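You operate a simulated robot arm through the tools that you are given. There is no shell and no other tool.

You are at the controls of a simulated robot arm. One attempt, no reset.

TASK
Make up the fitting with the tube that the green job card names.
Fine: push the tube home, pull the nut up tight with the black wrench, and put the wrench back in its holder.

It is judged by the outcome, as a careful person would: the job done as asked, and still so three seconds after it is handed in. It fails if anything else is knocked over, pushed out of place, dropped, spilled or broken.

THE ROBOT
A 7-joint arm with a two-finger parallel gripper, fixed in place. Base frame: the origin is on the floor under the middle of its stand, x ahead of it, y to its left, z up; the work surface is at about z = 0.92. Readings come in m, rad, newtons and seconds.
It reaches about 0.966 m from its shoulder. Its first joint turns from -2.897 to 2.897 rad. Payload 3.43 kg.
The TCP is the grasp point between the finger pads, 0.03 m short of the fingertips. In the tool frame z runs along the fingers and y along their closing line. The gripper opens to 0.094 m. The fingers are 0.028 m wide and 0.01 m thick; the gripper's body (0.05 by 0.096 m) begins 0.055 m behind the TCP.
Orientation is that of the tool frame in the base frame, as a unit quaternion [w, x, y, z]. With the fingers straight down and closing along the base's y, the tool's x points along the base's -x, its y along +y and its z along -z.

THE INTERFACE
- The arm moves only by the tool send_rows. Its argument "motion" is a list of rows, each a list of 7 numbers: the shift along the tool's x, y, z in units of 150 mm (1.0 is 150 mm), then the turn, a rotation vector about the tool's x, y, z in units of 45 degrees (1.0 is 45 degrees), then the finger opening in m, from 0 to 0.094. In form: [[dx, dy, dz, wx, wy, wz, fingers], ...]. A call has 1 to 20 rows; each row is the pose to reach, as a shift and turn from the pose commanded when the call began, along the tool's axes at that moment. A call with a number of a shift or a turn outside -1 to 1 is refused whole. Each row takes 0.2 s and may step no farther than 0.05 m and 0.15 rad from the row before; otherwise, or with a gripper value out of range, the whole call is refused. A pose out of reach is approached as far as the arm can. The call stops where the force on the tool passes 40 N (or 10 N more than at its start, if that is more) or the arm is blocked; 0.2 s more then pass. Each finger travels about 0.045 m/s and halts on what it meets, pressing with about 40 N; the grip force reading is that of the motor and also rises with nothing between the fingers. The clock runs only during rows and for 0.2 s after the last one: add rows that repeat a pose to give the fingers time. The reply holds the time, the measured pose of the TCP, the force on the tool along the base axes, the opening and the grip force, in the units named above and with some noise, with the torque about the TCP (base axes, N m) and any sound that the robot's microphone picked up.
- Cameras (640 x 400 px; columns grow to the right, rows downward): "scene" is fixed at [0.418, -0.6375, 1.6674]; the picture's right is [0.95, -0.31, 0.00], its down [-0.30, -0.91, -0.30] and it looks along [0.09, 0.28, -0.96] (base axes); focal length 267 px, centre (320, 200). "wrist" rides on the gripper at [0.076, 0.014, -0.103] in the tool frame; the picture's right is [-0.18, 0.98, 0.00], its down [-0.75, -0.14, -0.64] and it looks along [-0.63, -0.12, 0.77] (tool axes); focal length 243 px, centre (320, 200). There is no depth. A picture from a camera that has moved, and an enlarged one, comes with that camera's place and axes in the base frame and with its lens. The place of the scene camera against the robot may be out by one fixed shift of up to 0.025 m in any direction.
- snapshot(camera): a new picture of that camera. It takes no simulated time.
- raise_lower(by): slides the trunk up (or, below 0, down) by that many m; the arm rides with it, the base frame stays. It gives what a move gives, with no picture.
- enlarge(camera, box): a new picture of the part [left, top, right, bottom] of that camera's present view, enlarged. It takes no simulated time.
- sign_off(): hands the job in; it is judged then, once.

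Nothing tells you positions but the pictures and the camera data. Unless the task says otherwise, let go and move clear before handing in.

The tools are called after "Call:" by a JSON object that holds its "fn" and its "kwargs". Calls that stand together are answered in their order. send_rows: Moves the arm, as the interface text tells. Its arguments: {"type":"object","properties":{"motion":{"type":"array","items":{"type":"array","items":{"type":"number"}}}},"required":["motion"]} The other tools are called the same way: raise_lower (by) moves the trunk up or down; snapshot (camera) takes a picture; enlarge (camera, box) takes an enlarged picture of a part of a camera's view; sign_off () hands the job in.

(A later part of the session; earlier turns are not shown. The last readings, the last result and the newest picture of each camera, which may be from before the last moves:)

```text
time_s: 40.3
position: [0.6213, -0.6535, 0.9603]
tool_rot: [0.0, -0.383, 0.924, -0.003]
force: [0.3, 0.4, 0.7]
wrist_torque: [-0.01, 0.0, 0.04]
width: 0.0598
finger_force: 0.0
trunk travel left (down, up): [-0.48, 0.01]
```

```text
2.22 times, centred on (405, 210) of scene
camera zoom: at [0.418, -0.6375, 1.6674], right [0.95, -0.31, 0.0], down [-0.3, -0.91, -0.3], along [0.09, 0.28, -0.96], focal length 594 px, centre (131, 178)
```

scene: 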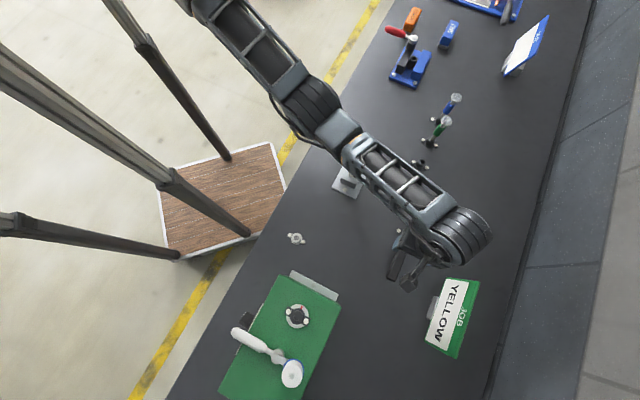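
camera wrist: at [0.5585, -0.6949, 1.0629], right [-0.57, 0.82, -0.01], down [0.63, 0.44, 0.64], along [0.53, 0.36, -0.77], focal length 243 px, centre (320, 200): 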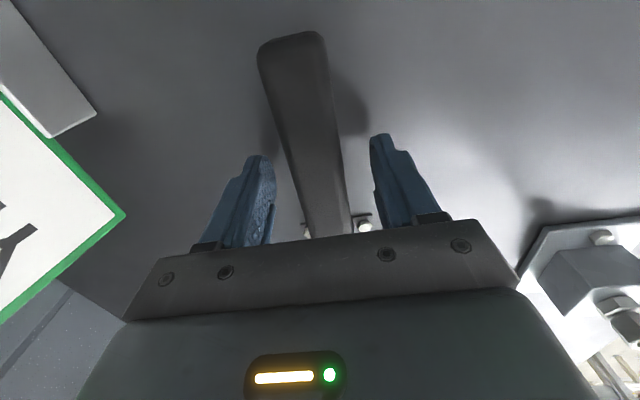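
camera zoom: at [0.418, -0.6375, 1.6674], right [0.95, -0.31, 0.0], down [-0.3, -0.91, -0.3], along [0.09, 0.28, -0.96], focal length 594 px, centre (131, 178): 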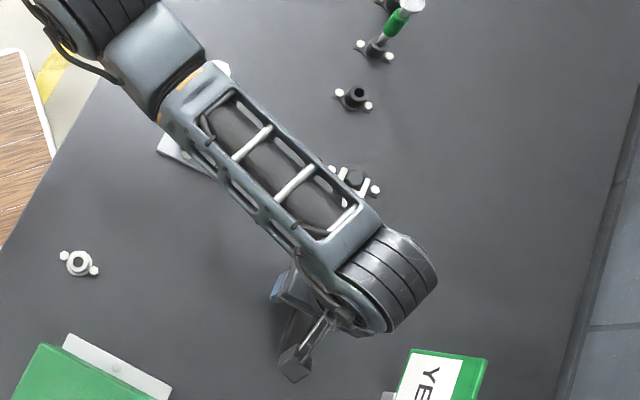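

The handle sits between the fingers, no contact so far, and the tube cap is undisturbed. Closing the gripper.

Call:
{"fn": "send_rows", "kwargs": {"motion": [[0, 0, 0, 0, 0, 0, 0.045], [0, 0, 0, 0, 0, 0, 0.03], [0, 0, 0, 0, 0, 0, 0.015], [0, 0, 0, 0, 0, 0, 0.0], [0, 0, 0, 0, 0, 0, 0.0], [0, 0, 0, 0, 0, 0, 0.0]]}}

Call:
{"fn": "enlarge", "kwargs": {"camera": "wrist", "box": [200, 30, 440, 260]}}

```text
time_s: 41.7
position: [0.621, -0.6524, 0.9606]
tool_rot: [0.0, -0.383, 0.924, -0.002]
force: [-4.5, 5.8, 1.5]
wrist_torque: [0.04, 0.04, 0.05]
width: 0.0301
finger_force: 40.0
trunk travel left (down, up): [-0.48, 0.01]
```

```text
1.74 times, centred on (320, 145) of wrist
camera zoom: at [0.5581, -0.6946, 1.063], right [-0.57, 0.82, -0.01], down [0.63, 0.44, 0.64], along [0.53, 0.36, -0.77], focal length 422 px, centre (320, 296)
```

zoom: 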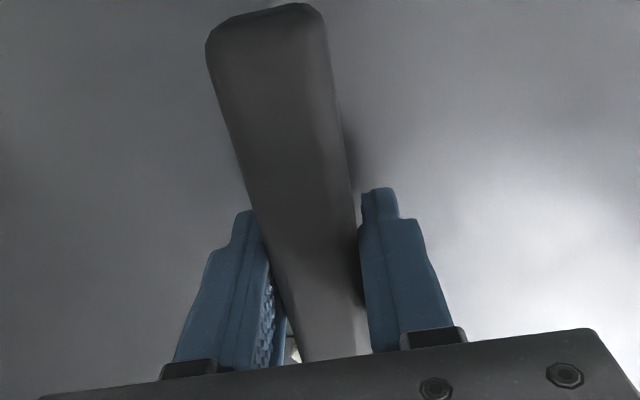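

The handle is gripped (30 mm), with a slight 7 N side load. I'll ease that and lift straight up, gently at first.

Call:
{"fn": "send_rows", "kwargs": {"motion": [[0, 0.004, 0, 0, 0, 0, 0.0], [0, 0.005, -0.01, 0, 0, 0, 0.0], [0, 0.005, -0.025, 0, 0, 0, 0.0], [0, 0.005, -0.045, 0, 0, 0, 0.0], [0, 0.005, -0.07, 0, 0, 0, 0.0], [0, 0.005, -0.1, 0, 0, 0, 0.0], [0, 0.005, -0.1, 0, 0, 0, 0.0]]}}

Call:
{"fn": "enlarge", "kwargs": {"camera": "scene", "box": [380, 190, 450, 290]}}

Call:
{"fn": "snapshot", "kwargs": {"camera": "wrist"}}

```text
time_s: 43.3
position: [0.6193, -0.6513, 0.9757]
tool_rot: [0.0, -0.383, 0.924, -0.003]
force: [-0.5, -0.3, -2.5]
wrist_torque: [-0.05, 0.06, 0.0]
width: 0.0301
finger_force: 40.3
trunk travel left (down, up): [-0.48, 0.01]
```

```text
4.00 times, centred on (415, 240) of scene
camera zoom: at [0.418, -0.6375, 1.6674], right [0.95, -0.31, 0.0], down [-0.3, -0.91, -0.3], along [0.09, 0.28, -0.96], focal length 1069 px, centre (-60, 40)
```

zoom: 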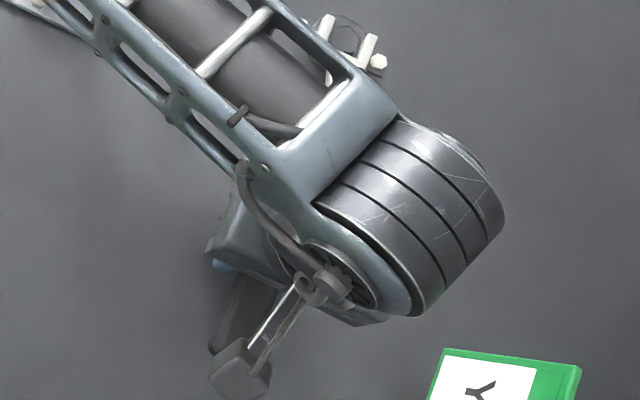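

```text
taken
camera wrist: at [0.5573, -0.6938, 1.078], right [-0.57, 0.82, -0.01], down [0.63, 0.44, 0.64], along [0.53, 0.36, -0.77], focal length 243 px, centre (320, 200)
```

wrist: 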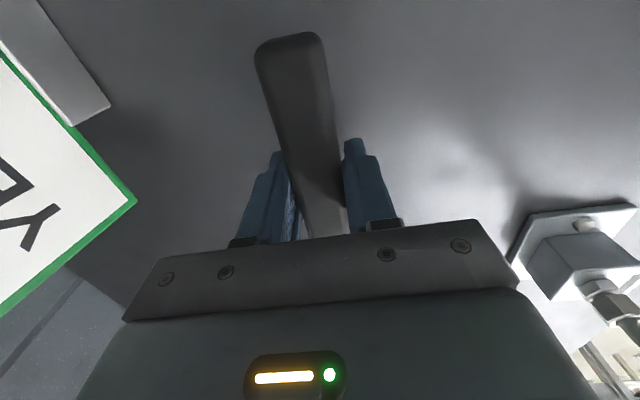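

The wrench is free (about 2.5 N weight). I'll lift it to about z 1.06 before swinging it over.

Call:
{"fn": "send_rows", "kwargs": {"motion": [[0, 0, -0.1, 0, 0, 0, 0.0], [0, 0, -0.22, 0, 0, 0, 0.0], [0, 0, -0.34, 0, 0, 0, 0.0], [0, 0, -0.46, 0, 0, 0, 0.0], [0, 0, -0.56, 0, 0, 0, 0.0], [0, 0, -0.56, 0, 0, 0, 0.0]]}}

Call:
{"fn": "snapshot", "kwargs": {"camera": "scene"}}

Call:
{"fn": "enlarge", "kwargs": {"camera": "wrist", "box": [0, 399, 640, 400]}}

Call:
{"fn": "enlarge", "kwargs": {"camera": "wrist", "box": [630, 120, 640, 400]}}

```text
time_s: 44.7
position: [0.6203, -0.6519, 1.0603]
tool_rot: [0.001, -0.383, 0.924, -0.003]
force: [0.3, -0.5, -1.9]
wrist_torque: [-0.07, 0.08, 0.01]
width: 0.0301
finger_force: 40.5
trunk travel left (down, up): [-0.48, 0.01]
```

```text
taken
```

scene: 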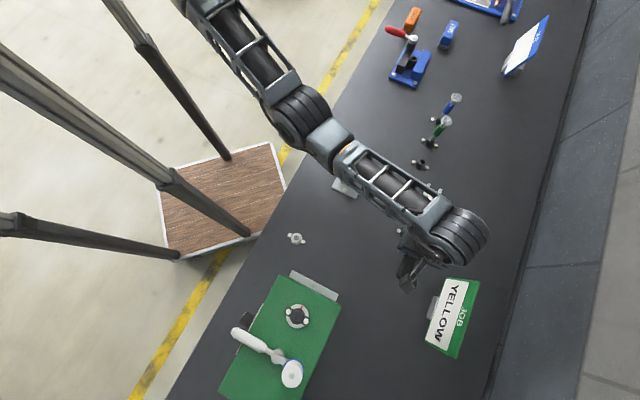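

```text
1.00 times, centred on (320, 400) of wrist (not enlarged: the box is as wide or as high as the picture)
camera zoom: at [0.5577, -0.6939, 1.1623], right [-0.57, 0.82, -0.01], down [0.63, 0.44, 0.64], along [0.53, 0.36, -0.77], focal length 243 px, centre (320, 0)
```

zoom: 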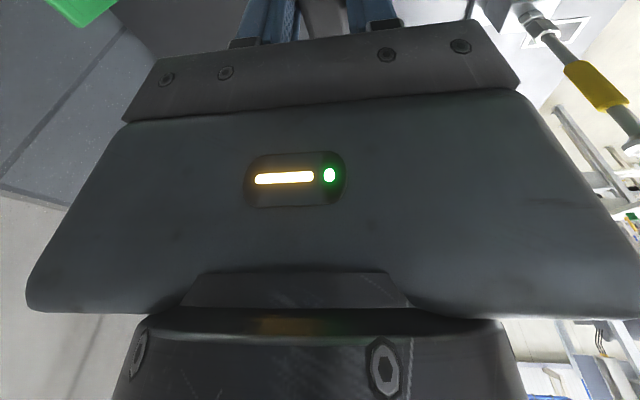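

```text
1.43 times, centred on (635, 260) of wrist
camera zoom: at [0.5577, -0.6939, 1.1623], right [-0.57, 0.82, -0.01], down [0.63, 0.44, 0.64], along [0.53, 0.36, -0.77], focal length 347 px, centre (-130, 114)
```

zoom: 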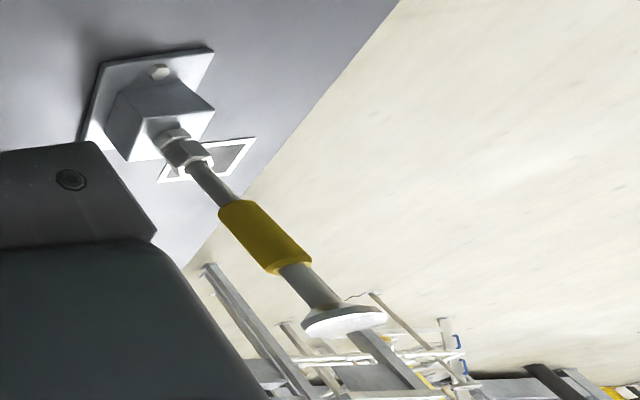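

The wrist camera can't see the fork while gripping, so I'll engage the nut with the handle pointing back toward the robot (195°), where the scene camera has a clear view. First leg: swing out along the near side, staying away from the tube.

Call:
{"fn": "send_rows", "kwargs": {"motion": [[0.05, 0.17, 0, 0, 0, 0.06, 0.0], [0.1, 0.35, 0, 0, 0, 0.13, 0.0], [0.15, 0.53, 0, 0, 0, 0.2, 0.0], [0.2, 0.71, 0, 0, 0, 0.27, 0.0], [0.25, 0.882, 0, 0, 0, 0.333, 0.0], [0.25, 0.882, 0, 0, 0, 0.333, 0.0]]}}

Call:
{"fn": "snapshot", "kwargs": {"camera": "scene"}}

Call:
{"fn": "snapshot", "kwargs": {"camera": "wrist"}}

```text
time_s: 46.1
position: [0.4993, -0.5829, 1.061]
tool_rot: [0.0, -0.26, 0.966, -0.002]
force: [-0.1, -0.4, -2.8]
wrist_torque: [-0.03, 0.08, 0.02]
width: 0.0302
finger_force: 40.1
trunk travel left (down, up): [-0.48, 0.01]
```

```text
taken
```

scene: 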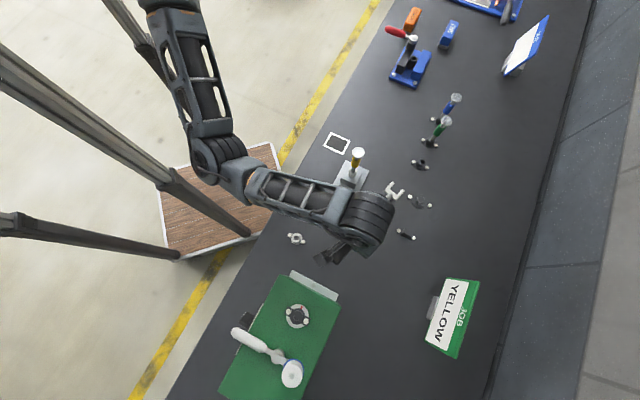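

```text
taken
camera wrist: at [0.4283, -0.6066, 1.1629], right [-0.33, 0.94, -0.01], down [0.72, 0.26, 0.64], along [0.61, 0.21, -0.77], focal length 243 px, centre (320, 200)
```

wrist: 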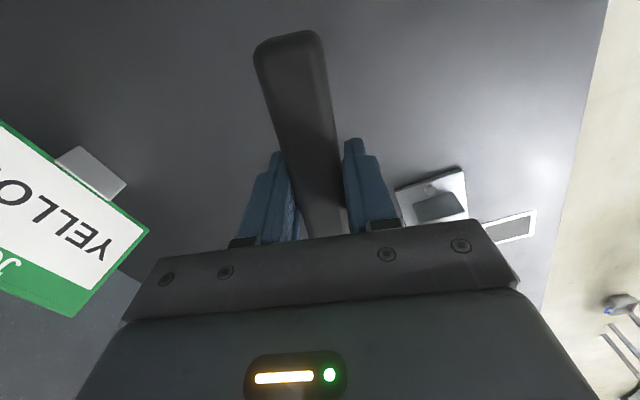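

Fork and tube are both visible and well apart. Second leg: continue back and turn to 195°.

Call:
{"fn": "send_rows", "kwargs": {"motion": [[0.09, 0.1, 0, 0, 0, 0.08, 0.0], [0.19, 0.2, 0, 0, 0, 0.16, 0.0], [0.28, 0.3, 0, 0, 0, 0.25, 0.0], [0.379, 0.396, 0, 0, 0, 0.335, 0.0], [0.379, 0.396, 0, 0, 0, 0.335, 0.0]]}}

Call:
{"fn": "snapshot", "kwargs": {"camera": "scene"}}

Call:
{"fn": "enlarge", "kwargs": {"camera": "scene", "box": [320, 130, 420, 220]}}

```text
time_s: 47.3
position: [0.4212, -0.5622, 1.0607]
tool_rot: [0.001, -0.131, 0.991, -0.003]
force: [-0.2, 0.1, -3.1]
wrist_torque: [-0.03, 0.03, -0.01]
width: 0.0302
finger_force: 39.3
trunk travel left (down, up): [-0.48, 0.01]
```

```text
taken
```

scene: 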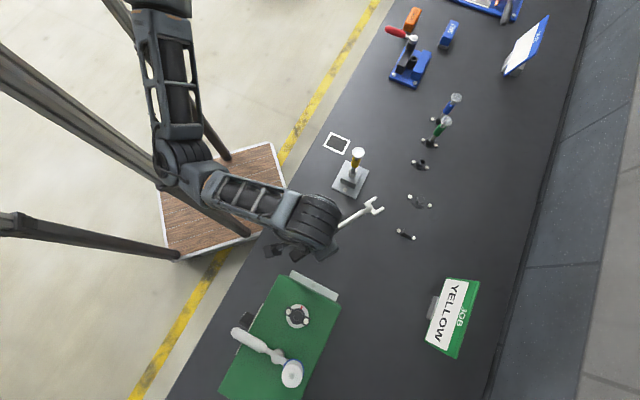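

```text
4.44 times, centred on (370, 175) of scene
camera zoom: at [0.418, -0.6375, 1.6674], right [0.95, -0.31, 0.0], down [-0.3, -0.91, -0.3], along [0.09, 0.28, -0.96], focal length 1187 px, centre (98, 311)
```

zoom: 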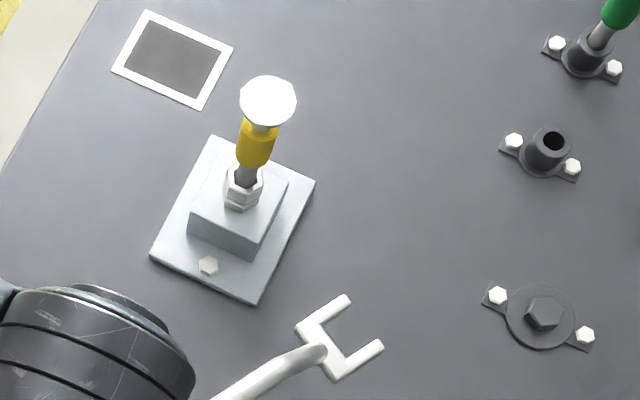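

The scene camera sees fork and nut clearly. I'll move to the stand-off point about 45 mm behind the nut along the wrench's axis.

Call:
{"fn": "send_rows", "kwargs": {"motion": [[0.05, 0.19, 0, 0, 0, 0, 0.0], [0.1, 0.38, 0, 0, 0, 0, 0.0], [0.15, 0.57, 0, 0, 0, 0, 0.0], [0.204, 0.72, 0, 0, 0, 0, 0.0], [0.204, 0.79, 0, 0, 0, 0, 0.0], [0.204, 0.79, 0, 0, 0, 0, 0.0]]}}

Call:
{"fn": "snapshot", "kwargs": {"camera": "scene"}}

Call:
{"fn": "enlarge", "kwargs": {"camera": "scene", "box": [315, 135, 375, 195]}}

```text
time_s: 48.2
position: [0.4522, -0.4571, 1.0568]
tool_rot: [0.0, -0.212, 0.977, -0.002]
force: [0.1, -6.8, -2.3]
wrist_torque: [-0.11, 0.07, -0.89]
width: 0.032
finger_force: 39.6
trunk travel left (down, up): [-0.48, 0.01]
stopped in row 4: the arm was blocked; the commanded pose is now the measured one
```

```text
taken
```

scene: 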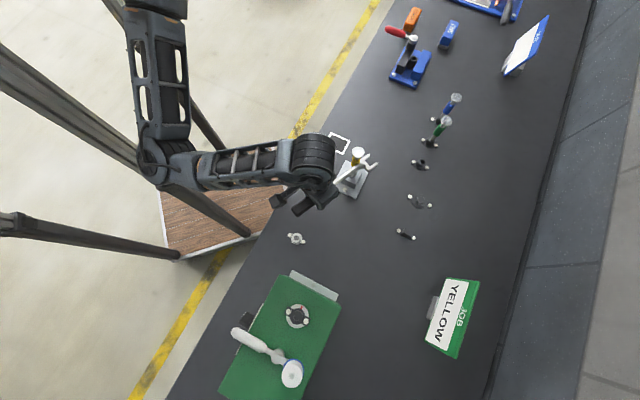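

```text
6.67 times, centred on (345, 165) of scene
camera zoom: at [0.418, -0.6375, 1.6674], right [0.95, -0.31, 0.0], down [-0.3, -0.91, -0.3], along [0.09, 0.28, -0.96], focal length 1781 px, centre (153, 433)
```

zoom: 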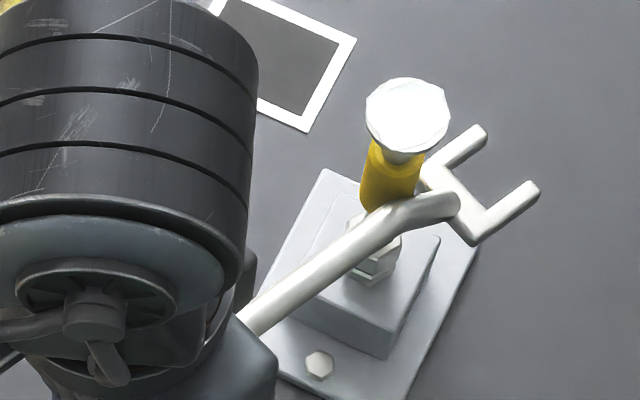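

The arm was blocked — the elbow likely met the stand post — and the wrench shank now rests lightly against the tube. I'll back straight away from the tube first.

Call:
{"fn": "send_rows", "kwargs": {"motion": [[0.01, -0.06, 0, 0, 0, 0, 0.0], [0.03, -0.15, 0, 0, 0, 0, 0.0], [0.05, -0.25, 0, 0, 0, 0, 0.0], [0.065, -0.337, 0, 0, 0, 0, 0.0], [0.065, -0.337, 0, 0, 0, 0, 0.0]]}}

Call:
{"fn": "snapshot", "kwargs": {"camera": "scene"}}

Call:
{"fn": "enlarge", "kwargs": {"camera": "scene", "box": [325, 130, 405, 210]}}

```text
time_s: 49.4
position: [0.4653, -0.5067, 1.0587]
tool_rot: [0.001, -0.213, 0.977, -0.003]
force: [-0.6, 0.4, -2.8]
wrist_torque: [-0.02, 0.07, 0.03]
width: 0.0303
finger_force: 40.1
trunk travel left (down, up): [-0.48, 0.01]
```

```text
taken
```

scene: 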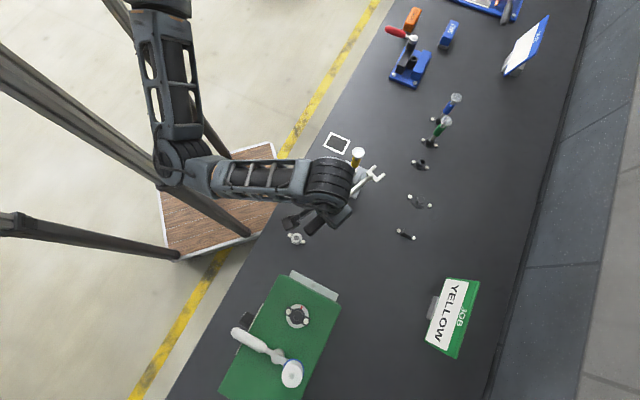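

```text
5.00 times, centred on (365, 170) of scene
camera zoom: at [0.418, -0.6375, 1.6674], right [0.95, -0.31, 0.0], down [-0.3, -0.91, -0.3], along [0.09, 0.28, -0.96], focal length 1336 px, centre (95, 350)
```

zoom: 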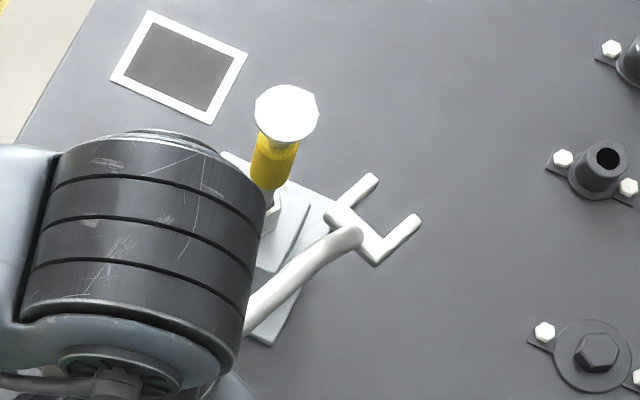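

The tube is undisturbed (cap in exactly the same place). I'll instead engage with the handle toward +x/−y (315°), where the arm has room. First I'll raise the wrench above the tube's height.

Call:
{"fn": "send_rows", "kwargs": {"motion": [[0, 0, -0.1, 0, 0, 0, 0.0], [0, 0, -0.25, 0, 0, 0, 0.0], [0, 0, -0.4, 0, 0, 0, 0.0], [0, 0, -0.55, 0, 0, 0, 0.0], [0, 0, -0.68, 0, 0, 0, 0.0], [-0.08, -0.15, -0.68, 0, 0, -0.1, 0.0], [-0.2, -0.4, -0.68, 0, 0, -0.2, 0.0], [-0.3, -0.6, -0.68, 0, 0, -0.3, 0.0], [-0.4, -0.8, -0.68, 0, 0, -0.4, 0.0], [-0.4, -0.8, -0.68, 0, 0, -0.4, 0.0]]}}

Call:
{"fn": "snapshot", "kwargs": {"camera": "scene"}}

```text
time_s: 51.6
position: [0.5686, -0.591, 1.1605]
tool_rot: [0.001, -0.364, 0.931, -0.003]
force: [0.0, 0.5, -3.3]
wrist_torque: [-0.07, 0.06, -0.05]
width: 0.0303
finger_force: 40.5
trunk travel left (down, up): [-0.48, 0.01]
```

```text
taken
```

scene: 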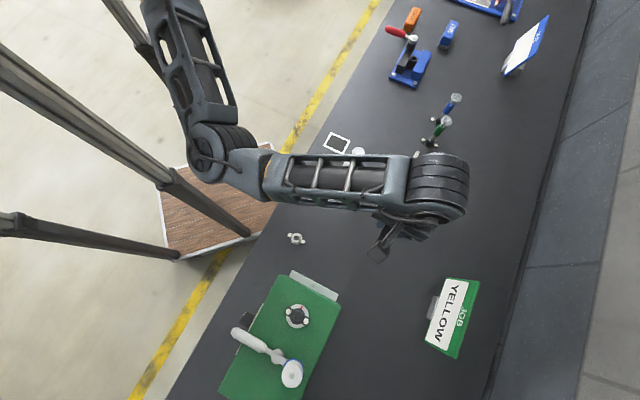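

Rotating the wrench further while moving out, still above tube height.

Call:
{"fn": "send_rows", "kwargs": {"motion": [[-0.09, -0.08, 0, 0, 0, -0.15, 0.0], [-0.18, -0.16, 0, 0, 0, -0.3, 0.0], [-0.28, -0.25, 0, 0, 0, -0.45, 0.0], [-0.37, -0.34, 0, 0, 0, -0.6, 0.0], [-0.46, -0.42, 0, 0, 0, -0.74, 0.0], [-0.548, -0.497, 0, 0, 0, -0.873, 0.0], [-0.548, -0.497, 0, 0, 0, -0.873, 0.0]]}}

Call:
{"fn": "snapshot", "kwargs": {"camera": "scene"}}

```text
time_s: 53.2
position: [0.6793, -0.5913, 1.1605]
tool_rot: [-0.001, -0.656, 0.755, -0.002]
force: [-0.2, -0.3, -2.4]
wrist_torque: [-0.13, 0.08, -0.02]
width: 0.03
finger_force: 40.7
trunk travel left (down, up): [-0.48, 0.01]
```

```text
taken
```

scene: 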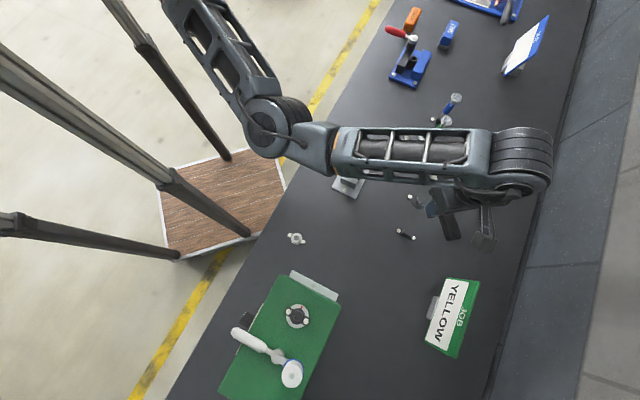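

Call:
{"fn": "send_rows", "kwargs": {"motion": [[-0.04, -0.06, 0, 0, 0, -0.15, 0.0], [-0.08, -0.12, 0, 0, 0, -0.3, 0.0], [-0.13, -0.18, 0, 0, 0, -0.45, 0.0], [-0.17, -0.25, 0, 0, 0, -0.6, 0.0], [-0.21, -0.31, 0, 0, 0, -0.75, 0.0], [-0.261, -0.374, 0, 0, 0, -0.9, 0.0], [-0.261, -0.374, 0, 0, 0, -0.9, 0.0]]}}

Call:
{"fn": "snapshot", "kwargs": {"camera": "scene"}}

```text
time_s: 54.8
position: [0.7388, -0.559, 1.1604]
tool_rot: [0.001, 0.877, -0.481, 0.002]
force: [0.0, 0.6, -2.2]
wrist_torque: [-0.05, -0.05, 0.0]
width: 0.0299
finger_force: 40.0
trunk travel left (down, up): [-0.48, 0.01]
```

```text
taken
```

scene: 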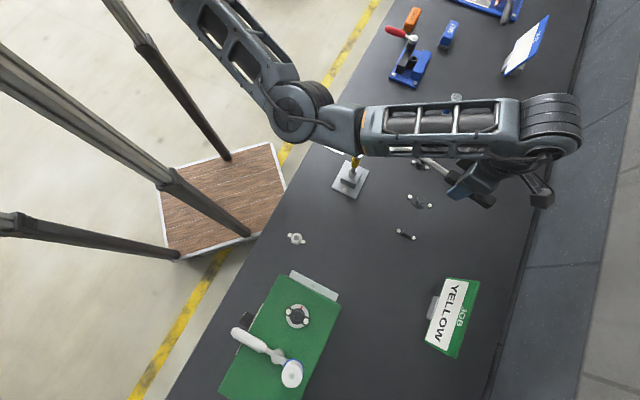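

The wrench is nearly at 315° with room to spare. I'll complete the turn, hold a 50 mm stand-off, and lower to z≈1.07.

Call:
{"fn": "send_rows", "kwargs": {"motion": [[0.02, -0.02, 0.05, 0, 0, -0.1, 0.0], [0.041, -0.05, 0.1, 0, 0, -0.2, 0.0], [0.041, -0.05, 0.2, 0, 0, -0.278, 0.0], [0.041, -0.05, 0.35, 0, 0, -0.278, 0.0], [0.041, -0.05, 0.5, 0, 0, -0.278, 0.0], [0.041, -0.05, 0.6, 0, 0, -0.278, 0.0], [0.041, -0.05, 0.6, 0, 0, -0.278, 0.0]]}}

Call:
{"fn": "snapshot", "kwargs": {"camera": "scene"}}

Call:
{"fn": "enlarge", "kwargs": {"camera": "scene", "box": [330, 135, 430, 205]}}

```text
time_s: 56.4
position: [0.7498, -0.5608, 1.0711]
tool_rot: [0.002, 0.924, -0.383, 0.001]
force: [0.4, 0.8, -2.3]
wrist_torque: [-0.08, -0.03, 0.02]
width: 0.0301
finger_force: 40.4
trunk travel left (down, up): [-0.48, 0.01]
```

```text
taken
```

scene: 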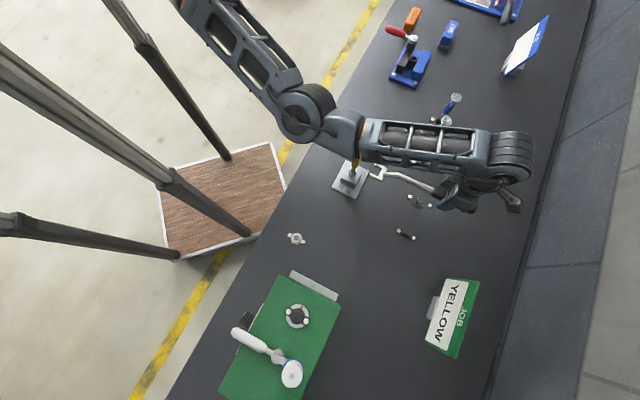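

```text
5.71 times, centred on (380, 170) of scene
camera zoom: at [0.418, -0.6375, 1.6674], right [0.95, -0.31, 0.0], down [-0.3, -0.91, -0.3], along [0.09, 0.28, -0.96], focal length 1527 px, centre (-23, 371)
```

zoom: 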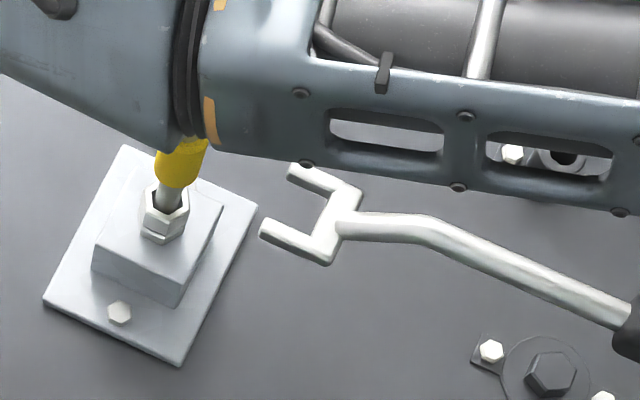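

The nut and fork are both in clear view, about 48 mm apart. I'll lower the wrench to nut height (TCP z≈1.0195) so they can be compared directly.

Call:
{"fn": "send_rows", "kwargs": {"motion": [[0, 0, 0.08, 0, 0, 0, 0.0], [0, 0, 0.16, 0, 0, 0, 0.0], [0, 0, 0.24, 0, 0, 0, 0.0], [0, 0, 0.3, 0, 0, 0, 0.0], [0, 0, 0.344, 0, 0, 0, 0.0], [0, 0, 0.344, 0, 0, 0, 0.0]]}}

Call:
{"fn": "snapshot", "kwargs": {"camera": "scene"}}

Call:
{"fn": "enlarge", "kwargs": {"camera": "scene", "box": [340, 155, 390, 205]}}

```text
time_s: 57.8
position: [0.75, -0.5615, 1.0181]
tool_rot: [0.003, 0.923, -0.384, 0.001]
force: [-0.1, -0.5, -2.6]
wrist_torque: [-0.06, -0.04, 0.03]
width: 0.0299
finger_force: 39.7
trunk travel left (down, up): [-0.48, 0.01]
```

```text
taken
```

scene: 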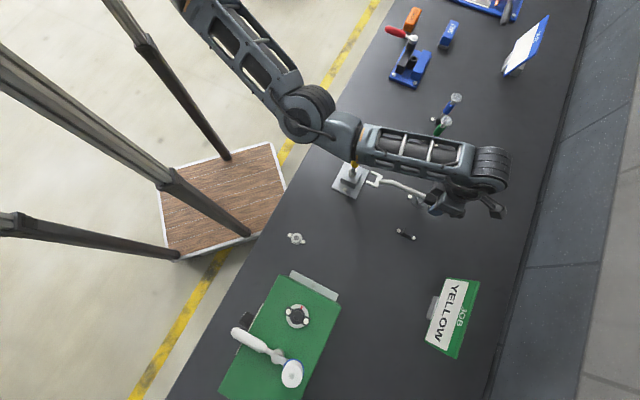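

```text
8.00 times, centred on (365, 180) of scene
camera zoom: at [0.418, -0.6375, 1.6674], right [0.95, -0.31, 0.0], down [-0.3, -0.91, -0.3], along [0.09, 0.28, -0.96], focal length 2137 px, centre (-40, 360)
```

zoom: 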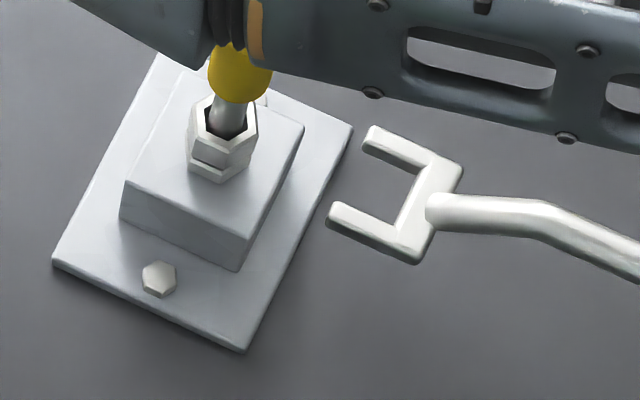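

Fork and nut are now at the same height. I'll zoom further to get the sideways alignment right.

Call:
{"fn": "enlarge", "kwargs": {"camera": "scene", "box": [344, 160, 386, 187]}}

```text
14.81 times, centred on (365, 174) of scene
camera zoom: at [0.418, -0.6375, 1.6674], right [0.95, -0.31, 0.0], down [-0.3, -0.91, -0.3], along [0.09, 0.28, -0.96], focal length 3958 px, centre (-347, 593)
```

zoom: 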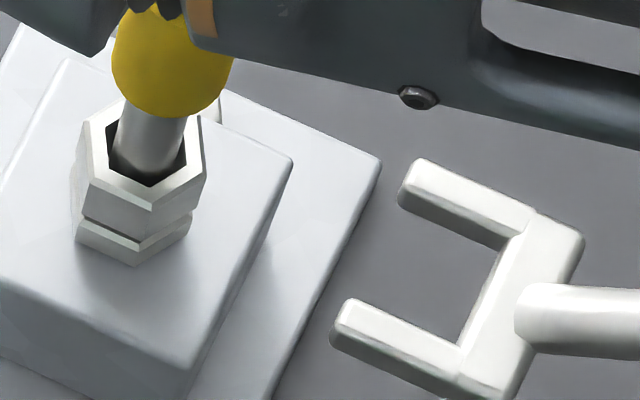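

The fork needs to shift about 1 mm sideways (tool +y). I'll apply that and advance 30 mm along the wrench axis, stopping just short of the nut's corner to re-check.

Call:
{"fn": "send_rows", "kwargs": {"motion": [[-0.05, 0.007, 0, 0, 0, 0, 0.0], [-0.1, 0.007, 0, 0, 0, 0, 0.0], [-0.15, 0.007, 0, 0, 0, 0, 0.0], [-0.2, 0.007, 0, 0, 0, 0, 0.0], [-0.2, 0.007, 0, 0, 0, 0, 0.0]]}}

Call:
{"fn": "enlarge", "kwargs": {"camera": "scene", "box": [340, 157, 382, 184]}}

```text
time_s: 59.0
position: [0.7282, -0.5397, 1.019]
tool_rot: [0.001, 0.923, -0.384, 0.001]
force: [-0.5, 0.0, -2.6]
wrist_torque: [-0.03, -0.06, 0.01]
width: 0.0301
finger_force: 39.8
trunk travel left (down, up): [-0.48, 0.01]
```

```text
14.81 times, centred on (361, 170) of scene
camera zoom: at [0.418, -0.6375, 1.6674], right [0.95, -0.31, 0.0], down [-0.3, -0.91, -0.3], along [0.09, 0.28, -0.96], focal length 3958 px, centre (-287, 637)
```

zoom: 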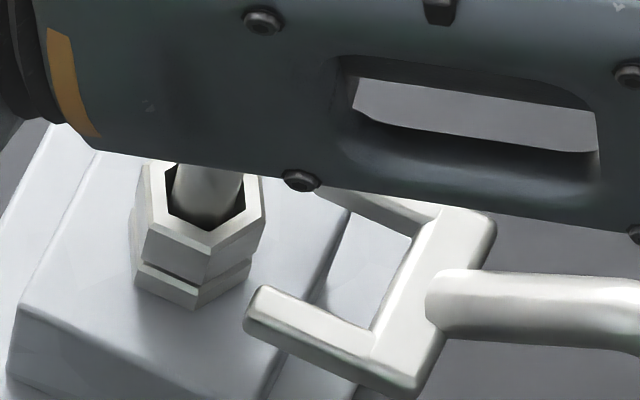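

Part of the view is now hidden by the forearm, but the lower jaw still suggests the fork should go about 0.7 mm further sideways. I'll apply that and advance 10 mm slowly, checking the force.

Call:
{"fn": "send_rows", "kwargs": {"motion": [[0, 0.005, 0, 0, 0, 0, 0.0], [-0.02, 0.005, 0, 0, 0, 0, 0.0], [-0.04, 0.005, 0, 0, 0, 0, 0.0], [-0.067, 0.005, 0, 0, 0, 0, 0.0], [-0.067, 0.005, 0, 0, 0, 0, 0.0]]}}

Call:
{"fn": "enlarge", "kwargs": {"camera": "scene", "box": [340, 157, 382, 184]}}

```text
time_s: 60.2
position: [0.7213, -0.535, 1.0194]
tool_rot: [0.002, 0.924, -0.383, 0.003]
force: [0.4, -3.7, -1.2]
wrist_torque: [0.0, 0.09, 0.49]
width: 0.0302
finger_force: 40.2
trunk travel left (down, up): [-0.48, 0.01]
```

```text
14.81 times, centred on (361, 170) of scene
camera zoom: at [0.418, -0.6375, 1.6674], right [0.95, -0.31, 0.0], down [-0.3, -0.91, -0.3], along [0.09, 0.28, -0.96], focal length 3958 px, centre (-287, 637)
```

zoom: 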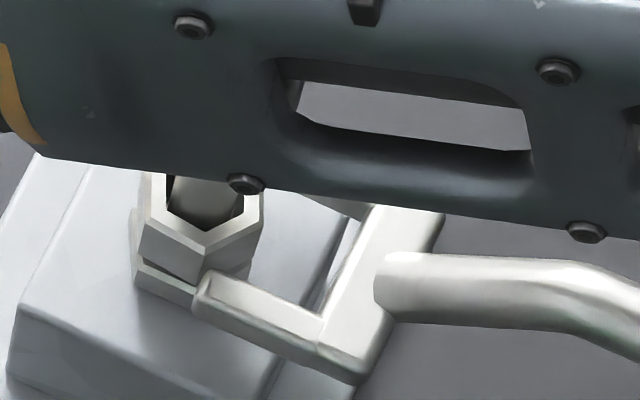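

There's light contact (about 4 N), apparently the lower jaw's tip against the nut's leading face. I'll zoom in to see it.

Call:
{"fn": "enlarge", "kwargs": {"camera": "scene", "box": [346, 166, 370, 182]}}

```text
16.00 times, centred on (358, 174) of scene
camera zoom: at [0.418, -0.6375, 1.6674], right [0.95, -0.31, 0.0], down [-0.3, -0.91, -0.3], along [0.09, 0.28, -0.96], focal length 4275 px, centre (-288, 616)
```

zoom: 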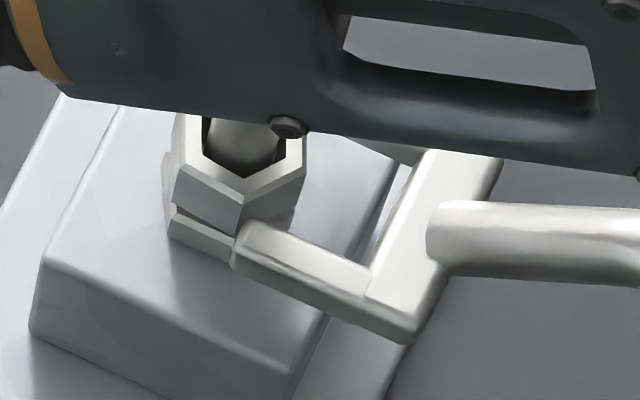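

The jaw sits about 6 mm lower on the nut than intended and its tip touches the nut's front corner. I'll back off 5 mm, raise 4 mm, and look again.

Call:
{"fn": "send_rows", "kwargs": {"motion": [[0.02, 0, 0, 0, 0, 0, 0.0], [0.04, 0, 0, 0, 0, 0, 0.0], [0.04, 0, -0.014, 0, 0, 0, 0.0], [0.04, 0, -0.027, 0, 0, 0, 0.0], [0.04, 0, -0.027, 0, 0, 0, 0.0]]}}

Call:
{"fn": "enlarge", "kwargs": {"camera": "scene", "box": [346, 166, 370, 182]}}

```text
time_s: 61.4
position: [0.7258, -0.538, 1.0229]
tool_rot: [0.001, 0.923, -0.384, 0.002]
force: [-1.1, -0.5, -3.0]
wrist_torque: [-0.06, -0.02, 0.01]
width: 0.0299
finger_force: 40.4
trunk travel left (down, up): [-0.48, 0.01]
```

```text
16.00 times, centred on (358, 174) of scene
camera zoom: at [0.418, -0.6375, 1.6674], right [0.95, -0.31, 0.0], down [-0.3, -0.91, -0.3], along [0.09, 0.28, -0.96], focal length 4275 px, centre (-288, 616)
```

zoom: 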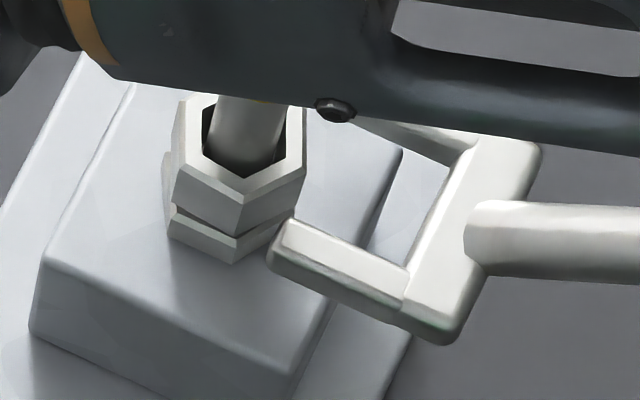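

The jaws are now at a better height. The nut seems to have turned slightly from the touch, so I'll zoom on it to measure its present angle.

Call:
{"fn": "enlarge", "kwargs": {"camera": "scene", "box": [346, 164, 362, 180]}}

Call:
{"fn": "enlarge", "kwargs": {"camera": "scene", "box": [352, 166, 372, 184]}}

```text
16.00 times, centred on (354, 172) of scene
camera zoom: at [0.418, -0.6375, 1.6674], right [0.95, -0.31, 0.0], down [-0.3, -0.91, -0.3], along [0.09, 0.28, -0.96], focal length 4275 px, centre (-224, 648)
```

zoom: 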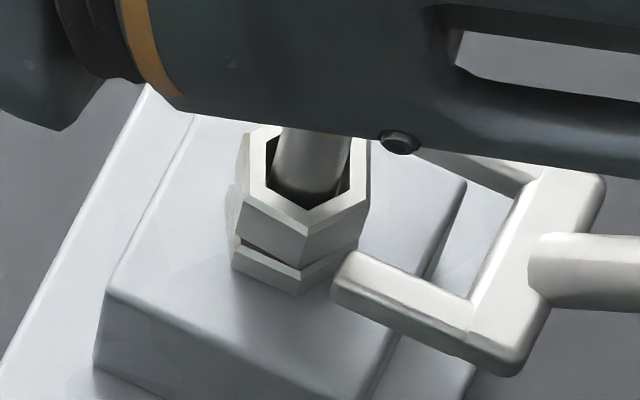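

```text
16.00 times, centred on (362, 175) of scene
camera zoom: at [0.418, -0.6375, 1.6674], right [0.95, -0.31, 0.0], down [-0.3, -0.91, -0.3], along [0.09, 0.28, -0.96], focal length 4275 px, centre (-352, 600)
```

zoom: 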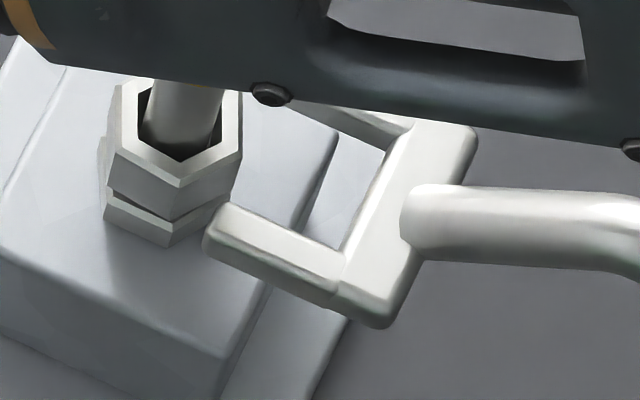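

The nut has turned roughly 5° clockwise from that touch, so I'll swing the wrench 4.5° to match, pivoting about the nut, with about 1 mm sideways correction.

Call:
{"fn": "send_rows", "kwargs": {"motion": [[0.03, 0.0, 0, 0, 0, 0, 0.0], [0.03, 0.04, 0, 0, 0, 0.035, 0.0], [0.03, 0.08, 0, 0, 0, 0.07, 0.0], [0.03, 0.115, 0, 0, 0, 0.1, 0.0], [0.03, 0.115, 0, 0, 0, 0.1, 0.0]]}}

Call:
{"fn": "enlarge", "kwargs": {"camera": "scene", "box": [346, 164, 370, 180]}}

```text
time_s: 62.6
position: [0.7168, -0.5526, 1.0217]
tool_rot: [0.002, 0.908, -0.419, 0.002]
force: [0.9, -0.1, -2.4]
wrist_torque: [-0.09, -0.11, -0.01]
width: 0.0302
finger_force: 39.9
trunk travel left (down, up): [-0.48, 0.01]
```

```text
16.00 times, centred on (358, 172) of scene
camera zoom: at [0.418, -0.6375, 1.6674], right [0.95, -0.31, 0.0], down [-0.3, -0.91, -0.3], along [0.09, 0.28, -0.96], focal length 4275 px, centre (-288, 648)
```

zoom: 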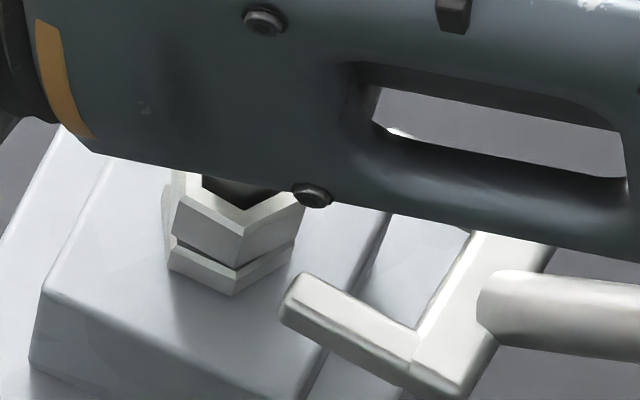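

I'll shift another 1 mm sideways and advance 14 mm in small steps, watching the force.

Call:
{"fn": "send_rows", "kwargs": {"motion": [[0, 0.0067, 0, 0, 0, 0, 0.0], [-0.025, 0.0067, 0, 0, 0, 0, 0.0], [-0.05, 0.0067, 0, 0, 0, 0, 0.0], [-0.07, 0.0067, 0, 0, 0, 0, 0.0], [-0.093, 0.0067, 0, 0, 0, 0, 0.0], [-0.093, 0.0067, 0, 0, 0, 0, 0.0]]}}

Call:
{"fn": "enlarge", "kwargs": {"camera": "scene", "box": [344, 166, 368, 182]}}

```text
time_s: 64.0
position: [0.7053, -0.5442, 1.0214]
tool_rot: [0.001, 0.908, -0.42, 0.0]
force: [-0.6, 0.0, -2.3]
wrist_torque: [-0.07, -0.03, -0.02]
width: 0.03
finger_force: 39.5
trunk travel left (down, up): [-0.48, 0.01]
```

```text
16.00 times, centred on (356, 174) of scene
camera zoom: at [0.418, -0.6375, 1.6674], right [0.95, -0.31, 0.0], down [-0.3, -0.91, -0.3], along [0.09, 0.28, -0.96], focal length 4275 px, centre (-256, 616)
```

zoom: 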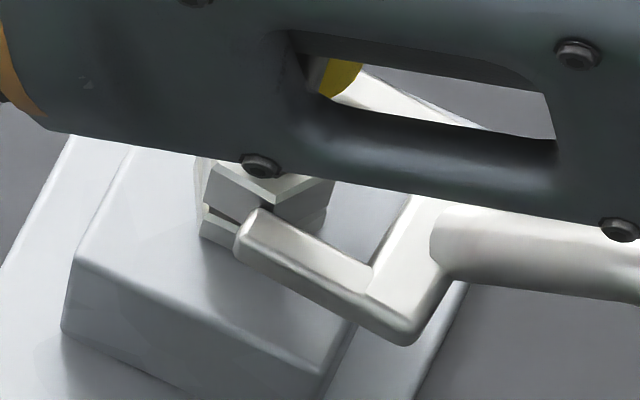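

No contact force, and the lower jaw has passed the nut's front corner along its flat. Continuing to slide on, 12 mm more in small steps.

Call:
{"fn": "send_rows", "kwargs": {"motion": [[-0.016, 0, 0, 0, 0, 0, 0.0], [-0.032, 0, 0, 0, 0, 0, 0.0], [-0.048, 0, 0, 0, 0, 0, 0.0], [-0.064, 0, 0, 0, 0, 0, 0.0], [-0.08, 0, 0, 0, 0, 0, 0.0], [-0.08, 0, 0, 0, 0, 0, 0.0]]}}

Call:
{"fn": "enlarge", "kwargs": {"camera": "scene", "box": [344, 166, 368, 182]}}

Call:
{"fn": "snapshot", "kwargs": {"camera": "scene"}}

```text
time_s: 65.4
position: [0.7009, -0.5368, 1.0232]
tool_rot: [0.003, 0.908, -0.419, 0.007]
force: [11.7, -14.7, -7.6]
wrist_torque: [0.42, 0.35, 0.28]
width: 0.0299
finger_force: 39.7
trunk travel left (down, up): [-0.48, 0.01]
stopped in row 6: the force on the tool passed its limit at 42 N (the readings are from after the stop); the commanded pose is now the measured one
```

```text
16.00 times, centred on (356, 174) of scene
camera zoom: at [0.418, -0.6375, 1.6674], right [0.95, -0.31, 0.0], down [-0.3, -0.91, -0.3], along [0.09, 0.28, -0.96], focal length 4275 px, centre (-256, 616)
```

zoom: 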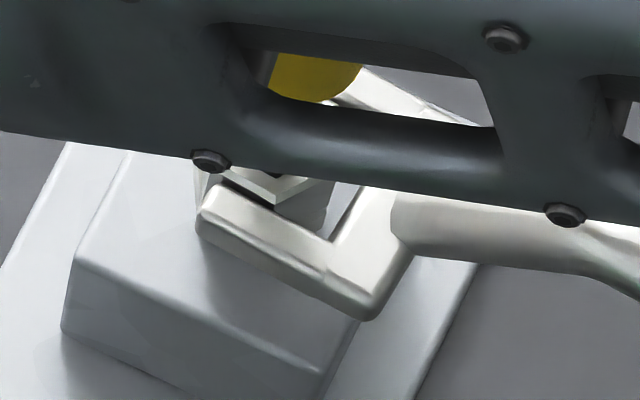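

```text
taken
```

scene: 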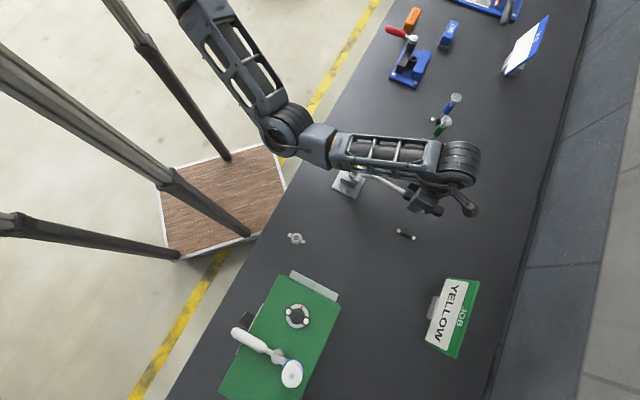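

Resistance came on strongly, and the torque reading suggests the load isn't at the fork but higher up, near the tube's cap. I'll ease back a few millimetres and check what's touching.

Call:
{"fn": "send_rows", "kwargs": {"motion": [[0.01, 0, 0, 0, 0, 0, 0.0], [0.02, 0, 0, 0, 0, 0, 0.0], [0.027, 0, 0, 0, 0, 0, 0.0], [0.027, 0, 0, 0, 0, 0, 0.0]]}}

Call:
{"fn": "enlarge", "kwargs": {"camera": "scene", "box": [310, 120, 400, 190]}}

Call:
{"fn": "snapshot", "kwargs": {"camera": "wrist"}}

```text
time_s: 66.4
position: [0.7024, -0.5392, 1.0242]
tool_rot: [0.004, 0.908, -0.42, 0.006]
force: [0.0, 0.2, -2.2]
wrist_torque: [-0.07, -0.02, 0.15]
width: 0.03
finger_force: 39.8
trunk travel left (down, up): [-0.48, 0.01]
```

```text
5.71 times, centred on (355, 155) of scene
camera zoom: at [0.418, -0.6375, 1.6674], right [0.95, -0.31, 0.0], down [-0.3, -0.91, -0.3], along [0.09, 0.28, -0.96], focal length 1527 px, centre (120, 457)
```

zoom: 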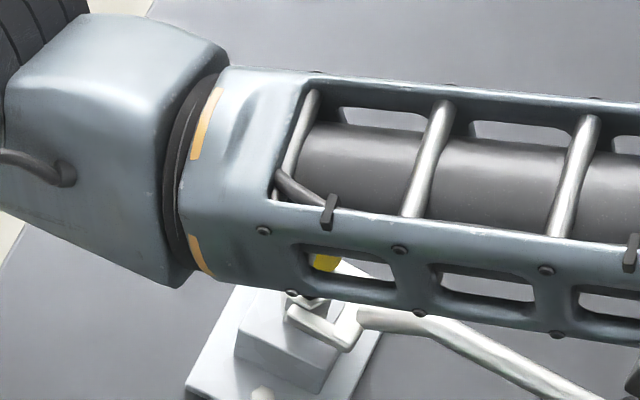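

```text
taken
camera wrist: at [0.7418, -0.6033, 1.1276], right [-0.87, -0.5, 0.0], down [-0.39, 0.67, 0.63], along [-0.31, 0.55, -0.78], focal length 243 px, centre (320, 200)
```

wrist: 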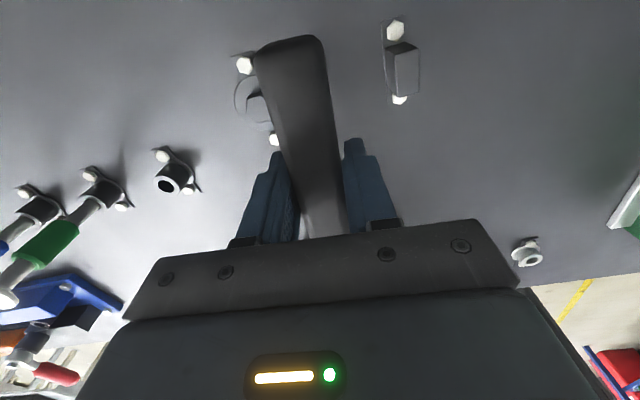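

The load vanished after backing 3 mm and was purely along the wrench axis, so that was the nut seating in the jaw throat. The tube is undisturbed. I'll level the small tilt and nudge in 1.5 mm before turning.

Call:
{"fn": "send_rows", "kwargs": {"motion": [[0, 0, 0, 0.003, -0.01, 0, 0.0], [-0.005, 0, 0, 0.003, -0.018, 0, 0.0], [-0.01, 0, 0, 0.003, -0.018, 0, 0.0], [-0.01, 0, 0, 0.003, -0.018, 0, 0.0]]}}

Call:
{"fn": "enlarge", "kwargs": {"camera": "scene", "box": [344, 166, 368, 182]}}

```text
time_s: 67.4
position: [0.702, -0.5389, 1.0241]
tool_rot: [-0.001, 0.908, -0.42, 0.0]
force: [-0.2, -0.5, -2.0]
wrist_torque: [-0.04, -0.01, 0.14]
width: 0.0301
finger_force: 39.9
trunk travel left (down, up): [-0.48, 0.01]
```

```text
16.00 times, centred on (356, 174) of scene
camera zoom: at [0.418, -0.6375, 1.6674], right [0.95, -0.31, 0.0], down [-0.3, -0.91, -0.3], along [0.09, 0.28, -0.96], focal length 4275 px, centre (-256, 616)
```

zoom: 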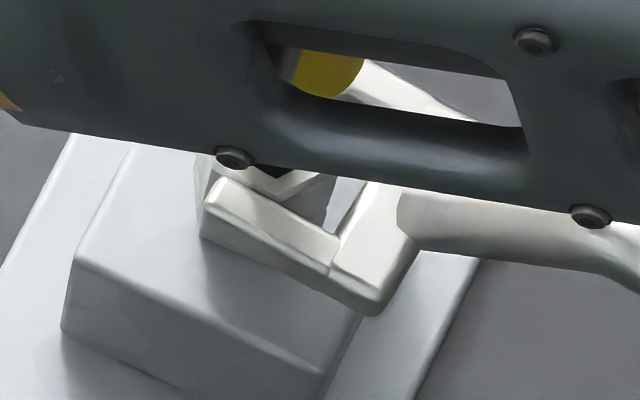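

The jaws flank the nut properly near its top half. Now I'll start tightening: swing the handle clockwise about the nut, 12° to begin with.

Call:
{"fn": "send_rows", "kwargs": {"motion": [[-0.0017, 0.0652, 0, 0, 0, 0.0667, 0.0], [-0.0068, 0.1303, 0, 0, 0, 0.1333, 0.0], [-0.0153, 0.195, 0, 0, 0, 0.2, 0.0], [-0.0272, 0.2592, 0, 0, 0, 0.2667, 0.0], [-0.0272, 0.2592, 0, 0, 0, 0.2667, 0.0]]}}

Call:
{"fn": "enlarge", "kwargs": {"camera": "scene", "box": [338, 160, 374, 184]}}

```text
time_s: 68.6
position: [0.6701, -0.5601, 1.0224]
tool_rot: [-0.001, 0.859, -0.512, 0.0]
force: [-1.0, 0.4, -2.5]
wrist_torque: [-0.09, -0.02, 0.14]
width: 0.0302
finger_force: 40.2
trunk travel left (down, up): [-0.48, 0.01]
```

```text
16.00 times, centred on (356, 172) of scene
camera zoom: at [0.418, -0.6375, 1.6674], right [0.95, -0.31, 0.0], down [-0.3, -0.91, -0.3], along [0.09, 0.28, -0.96], focal length 4275 px, centre (-256, 648)
```

zoom: 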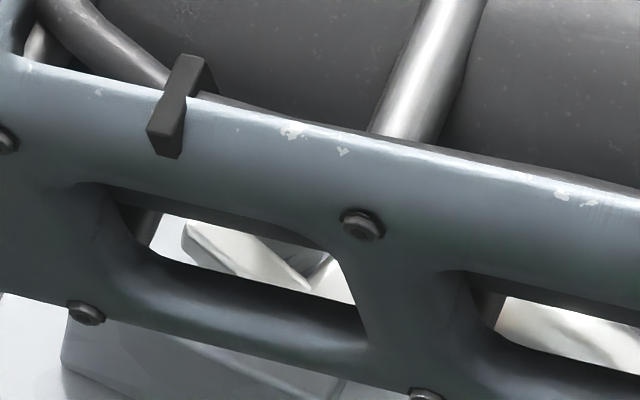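

It turned 12° with almost no torque, so the nut is still running down. Continuing another 18° clockwise.

Call:
{"fn": "send_rows", "kwargs": {"motion": [[-0.0017, 0.0652, 0, 0, 0, 0.0667, 0.0], [-0.0068, 0.1303, 0, 0, 0, 0.1333, 0.0], [-0.0153, 0.195, 0, 0, 0, 0.2, 0.0], [-0.0272, 0.2592, 0, 0, 0, 0.2667, 0.0], [-0.0425, 0.3227, 0, 0, 0, 0.3333, 0.0], [-0.061, 0.3852, 0, 0, 0, 0.4, 0.0], [-0.061, 0.3852, 0, 0, 0, 0.4, 0.0]]}}

Call:
{"fn": "snapshot", "kwargs": {"camera": "scene"}}

Call:
{"fn": "enlarge", "kwargs": {"camera": "scene", "box": [320, 140, 400, 200]}}

```text
time_s: 70.2
position: [0.6154, -0.5778, 1.0224]
tool_rot: [-0.002, 0.768, -0.64, 0.0]
force: [-1.3, 0.6, -3.2]
wrist_torque: [-0.08, 0.03, 0.26]
width: 0.03
finger_force: 40.1
trunk travel left (down, up): [-0.48, 0.01]
```

```text
taken
```

scene: 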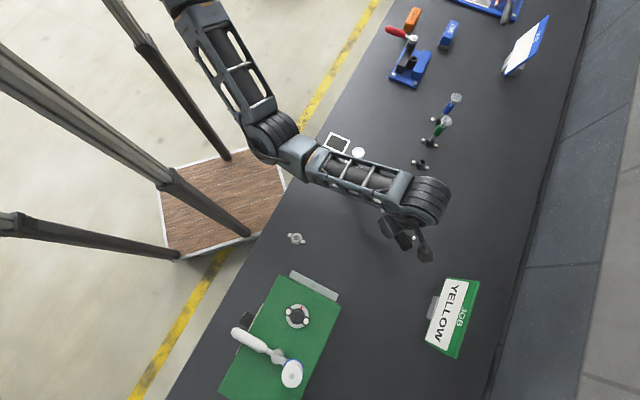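

```text
6.67 times, centred on (360, 170) of scene
camera zoom: at [0.418, -0.6375, 1.6674], right [0.95, -0.31, 0.0], down [-0.3, -0.91, -0.3], along [0.09, 0.28, -0.96], focal length 1781 px, centre (53, 400)
```

zoom: 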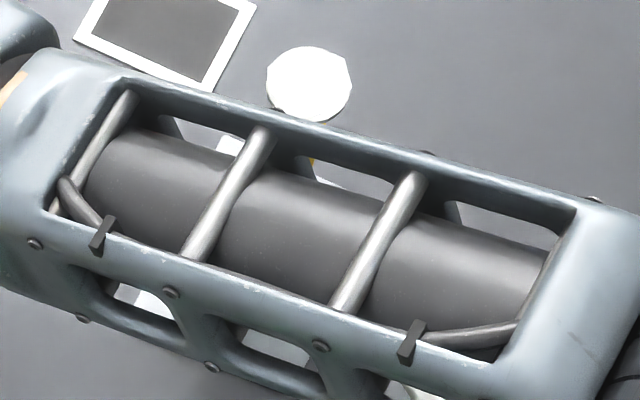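

The tube cap hasn't moved and the nut's torque is only starting to rise (0.26 N·m). Continuing 18° more.

Call:
{"fn": "send_rows", "kwargs": {"motion": [[-0.0017, 0.0652, 0, 0, 0, 0.0667, 0.0], [-0.0068, 0.1303, 0, 0, 0, 0.1333, 0.0], [-0.0153, 0.195, 0, 0, 0, 0.2, 0.0], [-0.0272, 0.2592, 0, 0, 0, 0.2667, 0.0], [-0.0425, 0.3227, 0, 0, 0, 0.3333, 0.0], [-0.061, 0.3852, 0, 0, 0, 0.4, 0.0], [-0.061, 0.3852, 0, 0, 0, 0.4, 0.0]]}}

Call:
{"fn": "snapshot", "kwargs": {"camera": "scene"}}

Call:
{"fn": "enlarge", "kwargs": {"camera": "scene", "box": [320, 140, 400, 200]}}

```text
time_s: 71.8
position: [0.5558, -0.581, 1.0236]
tool_rot: [0.001, -0.658, 0.753, 0.0]
force: [0.8, -0.1, -2.2]
wrist_torque: [-0.07, 0.01, 0.01]
width: 0.0299
finger_force: 40.0
trunk travel left (down, up): [-0.48, 0.01]
```

```text
taken
```

scene: 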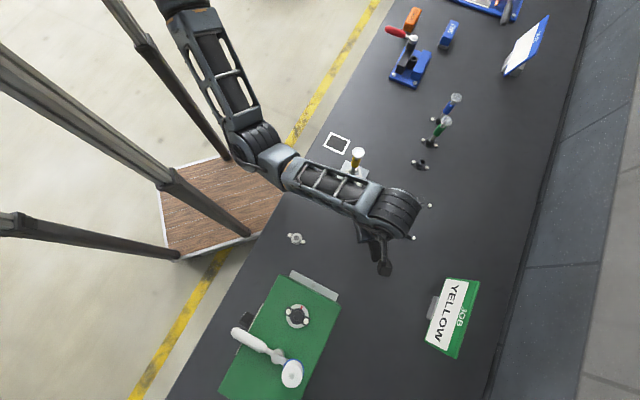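

```text
6.67 times, centred on (360, 170) of scene
camera zoom: at [0.418, -0.6375, 1.6674], right [0.95, -0.31, 0.0], down [-0.3, -0.91, -0.3], along [0.09, 0.28, -0.96], focal length 1781 px, centre (53, 400)
```

zoom: 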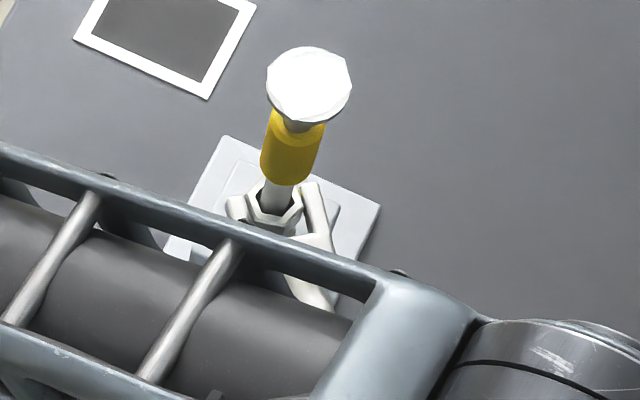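

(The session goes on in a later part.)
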